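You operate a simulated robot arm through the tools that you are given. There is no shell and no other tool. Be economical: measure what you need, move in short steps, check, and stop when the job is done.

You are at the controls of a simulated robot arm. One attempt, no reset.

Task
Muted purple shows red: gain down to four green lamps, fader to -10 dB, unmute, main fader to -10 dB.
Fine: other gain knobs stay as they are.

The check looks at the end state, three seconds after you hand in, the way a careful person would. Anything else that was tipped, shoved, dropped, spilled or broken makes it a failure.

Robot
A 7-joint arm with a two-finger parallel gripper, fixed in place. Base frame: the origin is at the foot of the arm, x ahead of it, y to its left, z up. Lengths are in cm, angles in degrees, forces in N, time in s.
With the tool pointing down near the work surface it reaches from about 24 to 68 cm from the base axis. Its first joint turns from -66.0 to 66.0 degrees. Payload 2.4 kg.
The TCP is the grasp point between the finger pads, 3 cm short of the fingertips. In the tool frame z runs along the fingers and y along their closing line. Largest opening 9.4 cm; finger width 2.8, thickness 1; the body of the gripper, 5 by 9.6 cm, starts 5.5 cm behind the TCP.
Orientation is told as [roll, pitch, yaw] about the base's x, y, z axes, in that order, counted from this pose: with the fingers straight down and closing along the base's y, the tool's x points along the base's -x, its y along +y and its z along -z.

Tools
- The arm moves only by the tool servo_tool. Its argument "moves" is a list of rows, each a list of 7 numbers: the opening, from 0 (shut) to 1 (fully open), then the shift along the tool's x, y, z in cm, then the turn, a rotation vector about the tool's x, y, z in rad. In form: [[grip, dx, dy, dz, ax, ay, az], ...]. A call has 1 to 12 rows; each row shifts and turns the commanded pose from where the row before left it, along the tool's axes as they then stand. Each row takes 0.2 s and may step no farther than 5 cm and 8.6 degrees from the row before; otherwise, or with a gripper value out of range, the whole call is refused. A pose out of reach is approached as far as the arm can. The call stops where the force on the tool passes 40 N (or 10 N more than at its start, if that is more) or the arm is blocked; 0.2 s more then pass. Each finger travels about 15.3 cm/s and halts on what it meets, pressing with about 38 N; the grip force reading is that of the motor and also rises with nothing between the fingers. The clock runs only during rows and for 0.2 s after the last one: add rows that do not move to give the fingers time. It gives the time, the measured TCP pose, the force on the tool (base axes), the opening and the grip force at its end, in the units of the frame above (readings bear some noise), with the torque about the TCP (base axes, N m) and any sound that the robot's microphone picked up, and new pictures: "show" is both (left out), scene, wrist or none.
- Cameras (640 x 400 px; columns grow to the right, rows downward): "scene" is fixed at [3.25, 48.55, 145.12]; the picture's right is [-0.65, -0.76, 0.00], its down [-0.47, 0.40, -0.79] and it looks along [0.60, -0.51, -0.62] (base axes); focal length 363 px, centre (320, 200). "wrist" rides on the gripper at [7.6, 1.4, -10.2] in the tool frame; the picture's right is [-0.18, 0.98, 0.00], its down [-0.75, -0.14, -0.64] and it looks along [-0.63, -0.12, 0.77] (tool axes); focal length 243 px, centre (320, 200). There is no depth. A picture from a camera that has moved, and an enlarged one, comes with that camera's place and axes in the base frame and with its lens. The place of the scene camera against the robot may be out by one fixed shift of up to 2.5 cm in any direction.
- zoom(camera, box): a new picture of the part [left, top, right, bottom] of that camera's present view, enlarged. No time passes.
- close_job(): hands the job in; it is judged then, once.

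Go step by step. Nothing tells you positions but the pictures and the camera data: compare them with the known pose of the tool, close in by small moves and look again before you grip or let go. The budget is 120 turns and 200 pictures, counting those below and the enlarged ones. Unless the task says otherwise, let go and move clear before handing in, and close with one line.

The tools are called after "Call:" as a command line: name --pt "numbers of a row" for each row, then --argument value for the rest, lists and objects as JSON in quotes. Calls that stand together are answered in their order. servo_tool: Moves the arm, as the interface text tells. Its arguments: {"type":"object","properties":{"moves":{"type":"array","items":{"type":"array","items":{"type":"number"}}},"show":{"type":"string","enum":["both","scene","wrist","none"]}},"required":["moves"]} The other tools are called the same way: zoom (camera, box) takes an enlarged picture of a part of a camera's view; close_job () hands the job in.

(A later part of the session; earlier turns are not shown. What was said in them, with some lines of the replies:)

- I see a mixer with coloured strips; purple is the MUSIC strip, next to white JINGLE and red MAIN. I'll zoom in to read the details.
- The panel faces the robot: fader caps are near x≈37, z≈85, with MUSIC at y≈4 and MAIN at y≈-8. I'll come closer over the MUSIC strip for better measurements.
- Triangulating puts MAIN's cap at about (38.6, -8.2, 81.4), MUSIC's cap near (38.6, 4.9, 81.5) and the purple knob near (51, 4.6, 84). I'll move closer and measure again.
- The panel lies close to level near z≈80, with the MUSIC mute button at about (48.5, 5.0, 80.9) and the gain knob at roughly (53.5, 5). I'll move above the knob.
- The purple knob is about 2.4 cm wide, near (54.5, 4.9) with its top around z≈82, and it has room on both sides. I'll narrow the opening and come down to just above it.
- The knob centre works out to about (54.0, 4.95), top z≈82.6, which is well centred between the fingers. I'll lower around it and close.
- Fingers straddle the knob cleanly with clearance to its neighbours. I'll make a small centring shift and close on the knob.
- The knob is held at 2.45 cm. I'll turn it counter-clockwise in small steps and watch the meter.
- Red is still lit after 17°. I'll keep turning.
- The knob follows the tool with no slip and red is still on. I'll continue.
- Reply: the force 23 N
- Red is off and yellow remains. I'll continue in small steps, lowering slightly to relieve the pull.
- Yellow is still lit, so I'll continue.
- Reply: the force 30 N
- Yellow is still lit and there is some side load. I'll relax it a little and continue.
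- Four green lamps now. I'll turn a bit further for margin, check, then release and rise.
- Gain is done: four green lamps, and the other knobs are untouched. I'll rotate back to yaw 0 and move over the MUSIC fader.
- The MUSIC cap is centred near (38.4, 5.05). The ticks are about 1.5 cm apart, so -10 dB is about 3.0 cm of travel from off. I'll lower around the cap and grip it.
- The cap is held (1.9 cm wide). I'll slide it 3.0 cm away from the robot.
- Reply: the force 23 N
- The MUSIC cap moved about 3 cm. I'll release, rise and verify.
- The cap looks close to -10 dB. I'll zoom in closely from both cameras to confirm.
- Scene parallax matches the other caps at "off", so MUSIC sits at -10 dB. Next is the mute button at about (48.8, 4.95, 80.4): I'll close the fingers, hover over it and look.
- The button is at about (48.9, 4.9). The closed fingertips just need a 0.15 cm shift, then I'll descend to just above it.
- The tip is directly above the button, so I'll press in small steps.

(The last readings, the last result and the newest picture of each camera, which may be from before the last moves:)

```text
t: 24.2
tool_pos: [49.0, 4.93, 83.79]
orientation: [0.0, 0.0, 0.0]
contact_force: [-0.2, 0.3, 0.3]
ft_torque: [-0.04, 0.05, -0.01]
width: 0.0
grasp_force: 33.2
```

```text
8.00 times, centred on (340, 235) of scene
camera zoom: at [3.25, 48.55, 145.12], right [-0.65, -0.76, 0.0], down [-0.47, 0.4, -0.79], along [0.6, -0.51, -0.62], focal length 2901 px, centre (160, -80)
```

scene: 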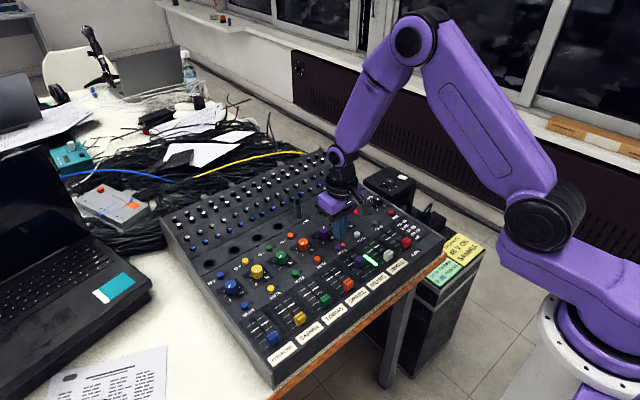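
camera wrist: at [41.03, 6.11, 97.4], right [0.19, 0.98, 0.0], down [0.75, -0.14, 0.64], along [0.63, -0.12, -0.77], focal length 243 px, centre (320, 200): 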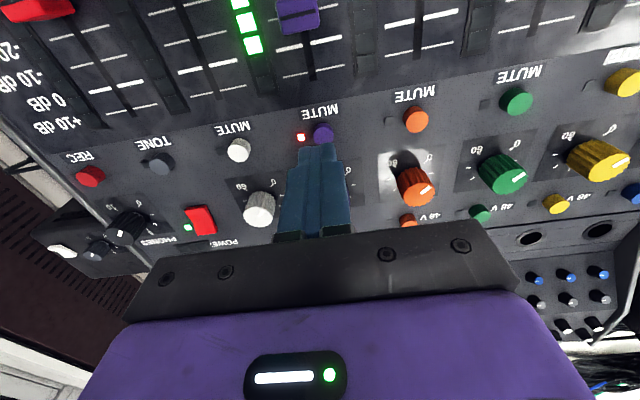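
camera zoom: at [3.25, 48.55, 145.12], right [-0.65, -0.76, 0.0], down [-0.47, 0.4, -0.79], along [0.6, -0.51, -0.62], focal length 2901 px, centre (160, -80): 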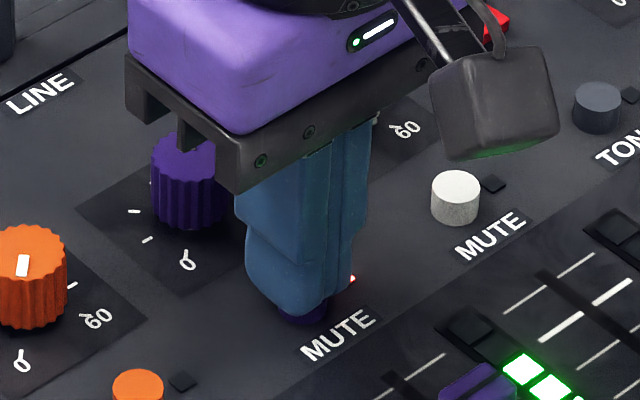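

No contact yet, so I'll continue.

Call:
servo_tool --pt "0 0 0 0.12 0 0 0" --pt "0 0 0 0.12 0 0 0" --pt "0 0 0 0.12 0 0 0" --show "none"

Call:
zoom --camera "scene" --box '[300, 210, 380, 260]'

```text
t: 25.0
tool_pos: [49.02, 5.02, 83.47]
orientation: [0.1, 0.1, 0.0]
contact_force: [-4.8, 1.7, 11.2]
ft_torque: [0.03, 0.15, 0.04]
width: 0.03
grasp_force: 33.5
```

```text
8.00 times, centred on (340, 235) of scene
camera zoom: at [3.23, 48.55, 145.12], right [-0.65, -0.76, 0.0], down [-0.47, 0.4, -0.79], along [0.6, -0.51, -0.62], focal length 2901 px, centre (160, -80)
```

zoom: 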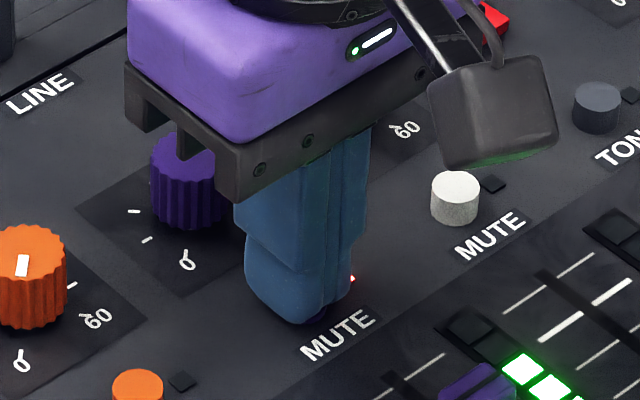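

Contact is at 11 N and the LED is still on. I'll press a bit deeper.

Call:
servo_tool --pt "0 0 0 0.1 0 0 0" --pt "0 0 0 0.1 0 0 0" --show "none"

Call:
zoom --camera "scene" --box '[300, 210, 380, 260]'

```text
t: 25.6
tool_pos: [48.99, 5.13, 83.21]
orientation: [0.0, 0.0, 0.0]
contact_force: [-7.2, 0.6, 20.8]
ft_torque: [0.02, 0.25, 0.01]
width: 0.0
grasp_force: 32.8
```

```text
8.00 times, centred on (340, 235) of scene
camera zoom: at [3.2, 48.54, 145.12], right [-0.65, -0.76, 0.0], down [-0.47, 0.4, -0.79], along [0.6, -0.51, -0.62], focal length 2901 px, centre (160, -80)
```

zoom: 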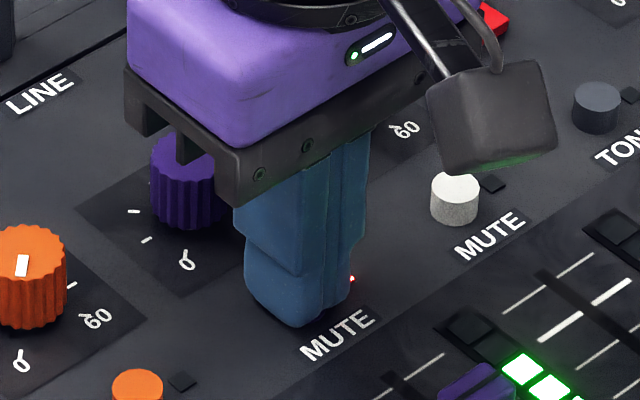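

Call:
servo_tool --pt "0 0 0 0.1 0 0 0" --pt "0 0 0 0.05 0 0 0" --show "none"

Call:
zoom --camera "scene" --box '[300, 210, 380, 260]'

```text
t: 26.2
tool_pos: [48.98, 5.03, 83.31]
orientation: [0.0, 0.0, 0.1]
contact_force: [-6.5, 0.3, 20.9]
ft_torque: [-0.02, 0.27, 0.0]
width: 0.0
grasp_force: 33.5
stopped in row 2: the force on the tool passed its limit at 43 N (the readings are from after the stop); the commanded pose is now the measured one
```

```text
8.00 times, centred on (340, 235) of scene
camera zoom: at [3.21, 48.54, 145.12], right [-0.65, -0.76, 0.0], down [-0.47, 0.4, -0.79], along [0.6, -0.51, -0.62], focal length 2901 px, centre (160, -80)
```

zoom: 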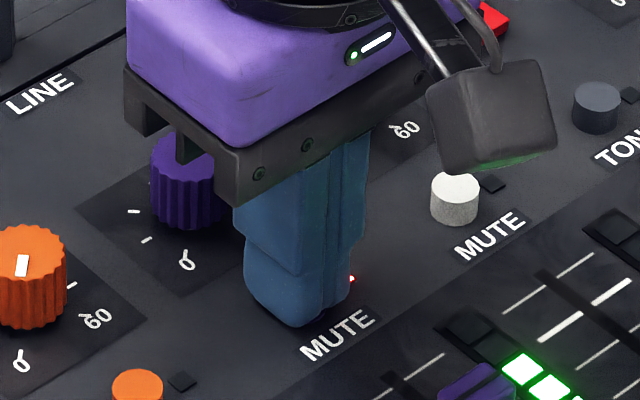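

The press bottomed out at about 40 N with the LED still lit; it may toggle on release. I'll lift off and look.

Call:
servo_tool --pt "0 0 0 -0.5 0 0 0" --pt "0 0 0 -1.5 0 0 0" --pt "0 0 0 -2 0 0 0" --pt "0 0 0 0 0 0 0" --show "none"

Call:
zoom --camera "scene" --box '[300, 200, 428, 280]'

Call:
zoom --camera "wrist" --box '[240, 80, 400, 180]'

```text
t: 27.2
tool_pos: [48.96, 4.93, 87.17]
orientation: [0.1, 0.1, 0.0]
contact_force: [-0.7, -1.1, 0.5]
ft_torque: [-0.01, -0.01, 0.04]
width: 0.0
grasp_force: 33.0
```

```text
5.00 times, centred on (364, 240) of scene
camera zoom: at [3.25, 48.55, 145.12], right [-0.65, -0.76, 0.0], down [-0.47, 0.4, -0.79], along [0.6, -0.51, -0.62], focal length 1813 px, centre (100, 0)
```

zoom: 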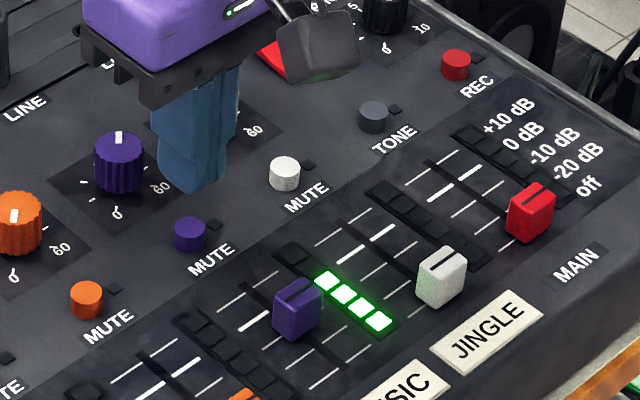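

```text
4.00 times, centred on (320, 130) of wrist
camera zoom: at [41.26, 6.27, 97.57], right [0.18, 0.98, 0.0], down [0.75, -0.14, 0.64], along [0.63, -0.12, -0.77], focal length 970 px, centre (320, 480)
```

zoom: 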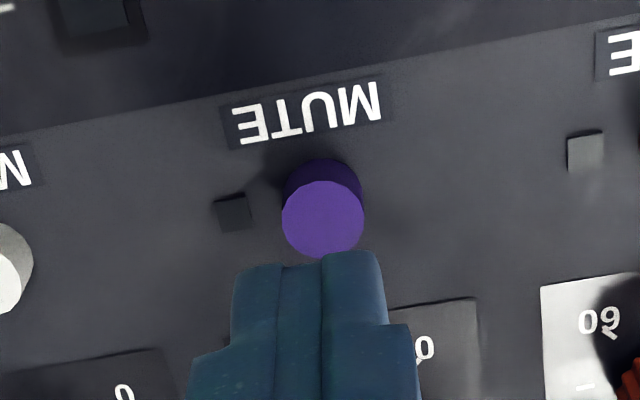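

Mute LED is off and the four green lamps are steady. Now on to the MAIN fader near (38.4, -8.1).

Call:
servo_tool --pt "0 0 0 -4 0 0 0" --pt "0.2 3.5 -3.3 0 0 0 0" --pt "0.45 3.5 -3.3 0 0 0 0" --pt "0.45 3.5 -3.3 0 0 0 0" --pt "0.45 0 -3.2 2 0 0 0" --pt "0.45 0 0 2 0 0 0" --pt "0.45 0 0 0 0 0 0" --show "wrist"

Call:
zoom --camera "wrist" --box '[220, 80, 460, 230]'

```text
t: 28.8
tool_pos: [38.5, -8.23, 87.23]
orientation: [0.0, 0.0, 0.0]
contact_force: [-0.7, -0.1, -0.4]
ft_torque: [-0.04, -0.01, -0.01]
width: 4.24
grasp_force: 0.1
camera wrist: at [30.87, -6.82, 97.56], right [0.18, 0.98, 0.0], down [0.75, -0.14, 0.64], along [0.63, -0.12, -0.77], focal length 243 px, centre (320, 200)
```

wrist: 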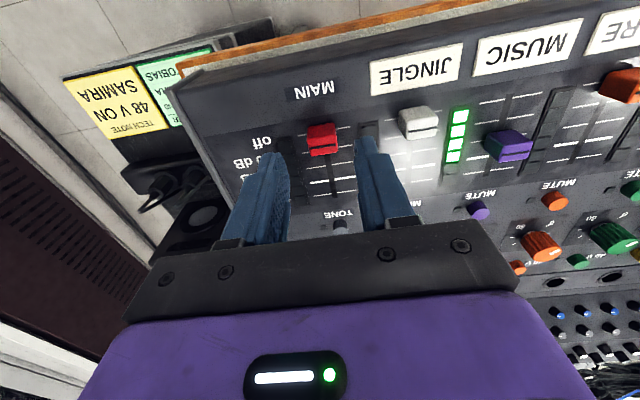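

```text
2.67 times, centred on (340, 155) of wrist
camera zoom: at [30.87, -6.82, 97.56], right [0.18, 0.98, 0.0], down [0.75, -0.14, 0.64], along [0.63, -0.12, -0.77], focal length 647 px, centre (267, 320)
```

zoom: 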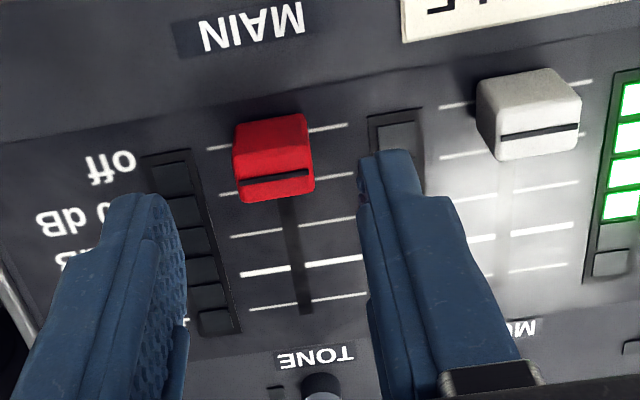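

The MAIN cap shows the same geometry at y≈-8.1. I'll lower, grip and slide it 3.0 cm.

Call:
servo_tool --pt "0.45 0.05 0.12 1.2 0 0 0" --pt "0.45 0 0 1.2 0 0 0" --pt "0.45 0 0 0.7 0 0 0" --pt "0.25 0 0 0 0 0 0" --pt "0.15 0 0 0 0 0 0" --pt "0.15 0 0 0 0 0 0" --show "none"

Call:
zoom --camera "wrist" --box '[220, 80, 460, 230]'

```text
t: 30.2
tool_pos: [38.52, -8.02, 84.17]
orientation: [0.0, 0.1, 0.1]
contact_force: [2.0, 9.5, -3.5]
ft_torque: [0.26, -0.33, -0.03]
width: 1.86
grasp_force: 44.4
```

```text
2.67 times, centred on (340, 155) of wrist
camera zoom: at [30.86, -6.66, 94.38], right [0.18, 0.98, 0.0], down [0.75, -0.14, 0.64], along [0.63, -0.12, -0.77], focal length 647 px, centre (267, 320)
```

zoom: 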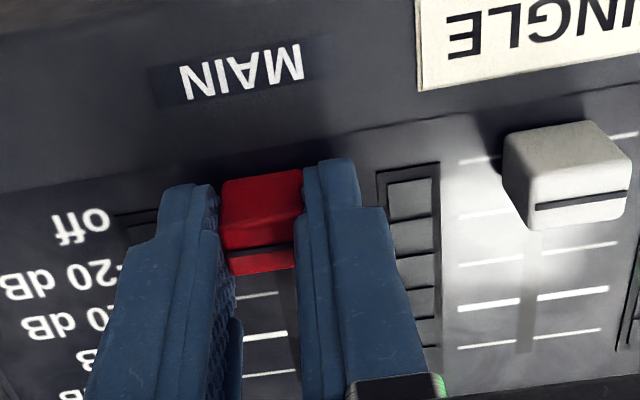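

Call:
servo_tool --pt "0.15 -0.7 0 0 0 0 0" --pt "0.15 -0.8 0 0 0 0 0" --pt "0.15 -0.8 0 0 0 0 0" --pt "0.15 -0.7 0 0 0 0 0" --pt "0.15 0 0 0 0 0 0" --show "none"

Call:
servo_tool --pt "0.3 0 0 0.05 0 0 0" --pt "0.4 0 0 0 0 0 0" --pt "0.4 0 0 -3 0 0 0" --pt "0.4 0 0 -3 0 0 0" --pt "0.4 0 0 0 0 0 0" --show "none"

Call:
zoom --camera "wrist" --box '[220, 80, 460, 230]'

Call:
zoom --camera "scene" --box '[340, 210, 436, 270]'

```text
t: 31.4
tool_pos: [41.53, -8.02, 84.04]
orientation: [0.0, 0.2, 0.0]
contact_force: [-0.5, 9.6, -25.5]
ft_torque: [0.18, -0.19, -0.03]
width: 1.9
grasp_force: 44.7
```

```text
t: 32.6
tool_pos: [41.68, -7.96, 90.06]
orientation: [0.0, -0.1, 0.0]
contact_force: [0.1, -0.7, -0.4]
ft_torque: [-0.01, 0.0, 0.01]
width: 3.75
grasp_force: 0.0
```

```text
2.67 times, centred on (340, 155) of wrist
camera zoom: at [34.01, -6.58, 100.42], right [0.18, 0.98, 0.0], down [0.75, -0.14, 0.64], along [0.63, -0.12, -0.77], focal length 647 px, centre (267, 320)
```

zoom: 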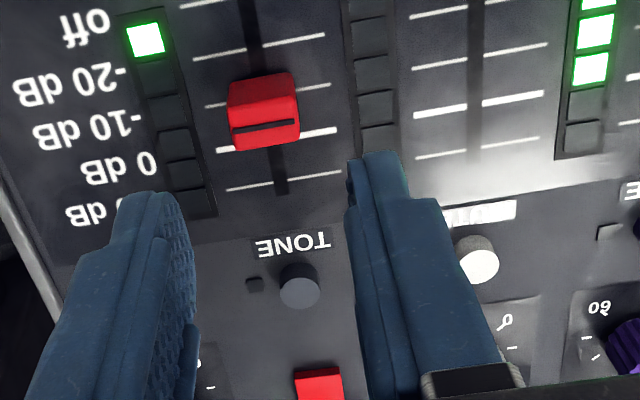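

```text
6.67 times, centred on (388, 240) of scene
camera zoom: at [3.25, 48.55, 145.12], right [-0.65, -0.76, 0.0], down [-0.47, 0.4, -0.79], along [0.6, -0.51, -0.62], focal length 2418 px, centre (-133, -67)
```

zoom: 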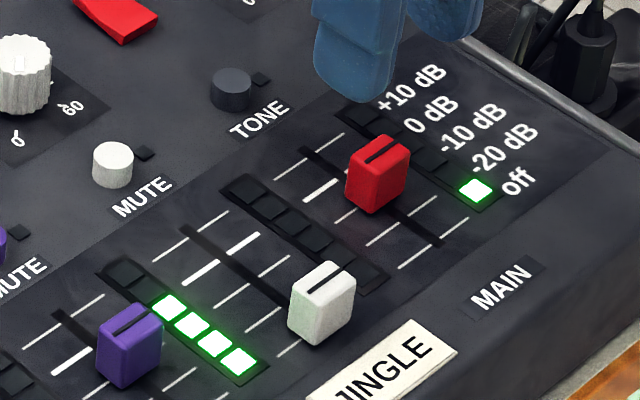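

MAIN now reads one green lamp and its cap sits around -10 dB. To rule out parallax I'll look at each cap from almost straight above with the wrist camera.

Call:
servo_tool --pt "0.4 -3.3 0 -1 0 0 0" --pt "0.4 -3.4 0 0 0 0 0" --pt "0.4 0 0 0 0 0 0" --show "none"

Call:
zoom --camera "wrist" --box '[260, 0, 388, 80]'

Call:
servo_tool --pt "0.4 0 4.4 0 0 0 0" --pt "0.4 0 4.4 0 0 0 0" --pt "0.4 0 4.3 0 0 0 0" --pt "0.4 0 0 0 0 0 0" --show "none"

Call:
zoom --camera "wrist" --box '[260, 0, 388, 80]'

```text
t: 33.4
tool_pos: [48.45, -7.79, 90.91]
orientation: [0.0, 0.0, 0.0]
contact_force: [0.2, 0.7, -0.2]
ft_torque: [0.0, 0.02, -0.04]
width: 3.76
grasp_force: 0.0
```

```text
5.00 times, centred on (324, 40) of wrist
camera zoom: at [40.71, -6.54, 101.29], right [0.18, 0.98, 0.0], down [0.75, -0.14, 0.64], along [0.63, -0.12, -0.77], focal length 1213 px, centre (300, 1000)
```

zoom: 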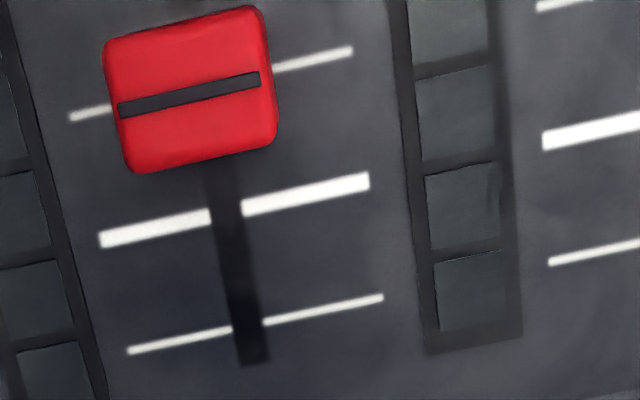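

```text
t: 34.4
tool_pos: [48.5, 5.16, 91.08]
orientation: [0.0, 0.0, 0.0]
contact_force: [0.0, 0.2, -0.4]
ft_torque: [-0.03, -0.01, -0.01]
width: 3.78
grasp_force: 0.0
```

```text
5.00 times, centred on (324, 40) of wrist
camera zoom: at [40.81, 6.59, 101.42], right [0.18, 0.98, 0.0], down [0.75, -0.14, 0.64], along [0.63, -0.12, -0.77], focal length 1213 px, centre (300, 1000)
```

zoom: 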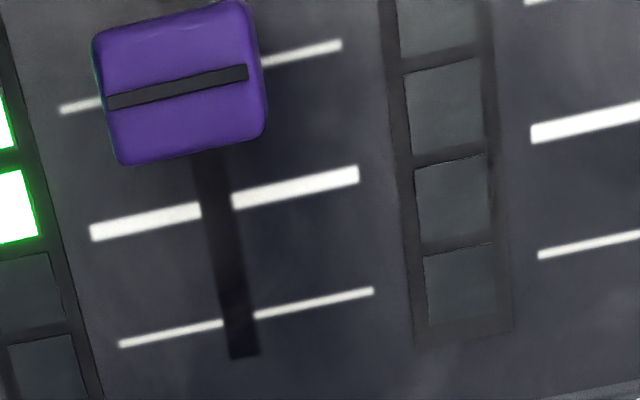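

Both index lines lie right on the -10 dB ticks. I'll raise the arm clear and take a final look.

Call:
servo_tool --pt "0.4 0 0 -4 0 0 0" --pt "0.4 0 0 -4 0 0 0" --pt "0.4 3 0 -4 0 0 0" --pt "0.4 3 0 -3 0 0 0" --pt "0.4 0 0 0 0 0 0" --show "none"

Call:
zoom --camera "scene" --box '[200, 160, 456, 320]'

Call:
zoom --camera "scene" --box '[300, 180, 428, 260]'

```text
t: 35.6
tool_pos: [42.07, 5.26, 105.88]
orientation: [0.0, 0.1, 0.0]
contact_force: [1.0, 0.0, 0.6]
ft_torque: [-0.02, -0.01, -0.01]
width: 3.75
grasp_force: 0.0
```

```text
2.50 times, centred on (328, 240) of scene
camera zoom: at [3.25, 48.55, 145.12], right [-0.65, -0.76, 0.0], down [-0.47, 0.4, -0.79], along [0.6, -0.51, -0.62], focal length 907 px, centre (300, 100)
```

zoom: 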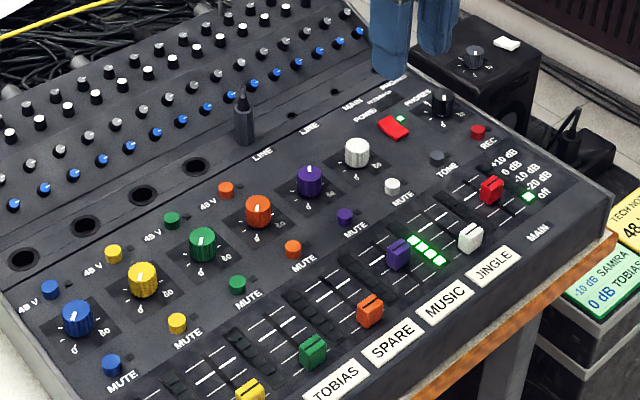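

```text
5.00 times, centred on (364, 220) of scene
camera zoom: at [3.25, 48.55, 145.12], right [-0.65, -0.76, 0.0], down [-0.47, 0.4, -0.79], along [0.6, -0.51, -0.62], focal length 1813 px, centre (100, 100)
```

zoom: 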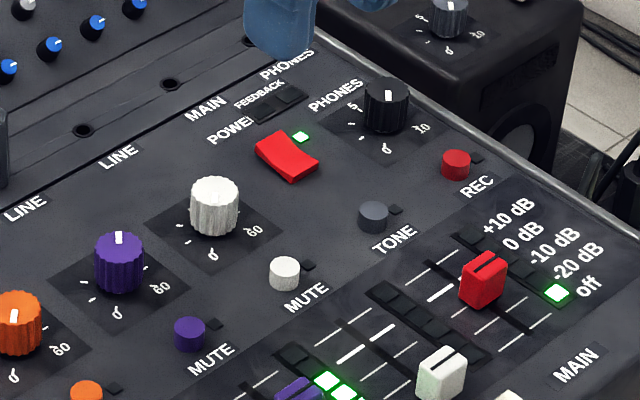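

The final view shows four green lamps on purple, its mute LED off, both faders at -10 dB, and no other control moved. The arm is clear, so I'm handing in.

Call:
close_job

```text
The job is handed in.
```

The purple MUSIC channel is unmuted with gain down to four green lamps and its fader at -10 dB. The main fader is also at -10 dB, and the other gain knobs were left as they were.
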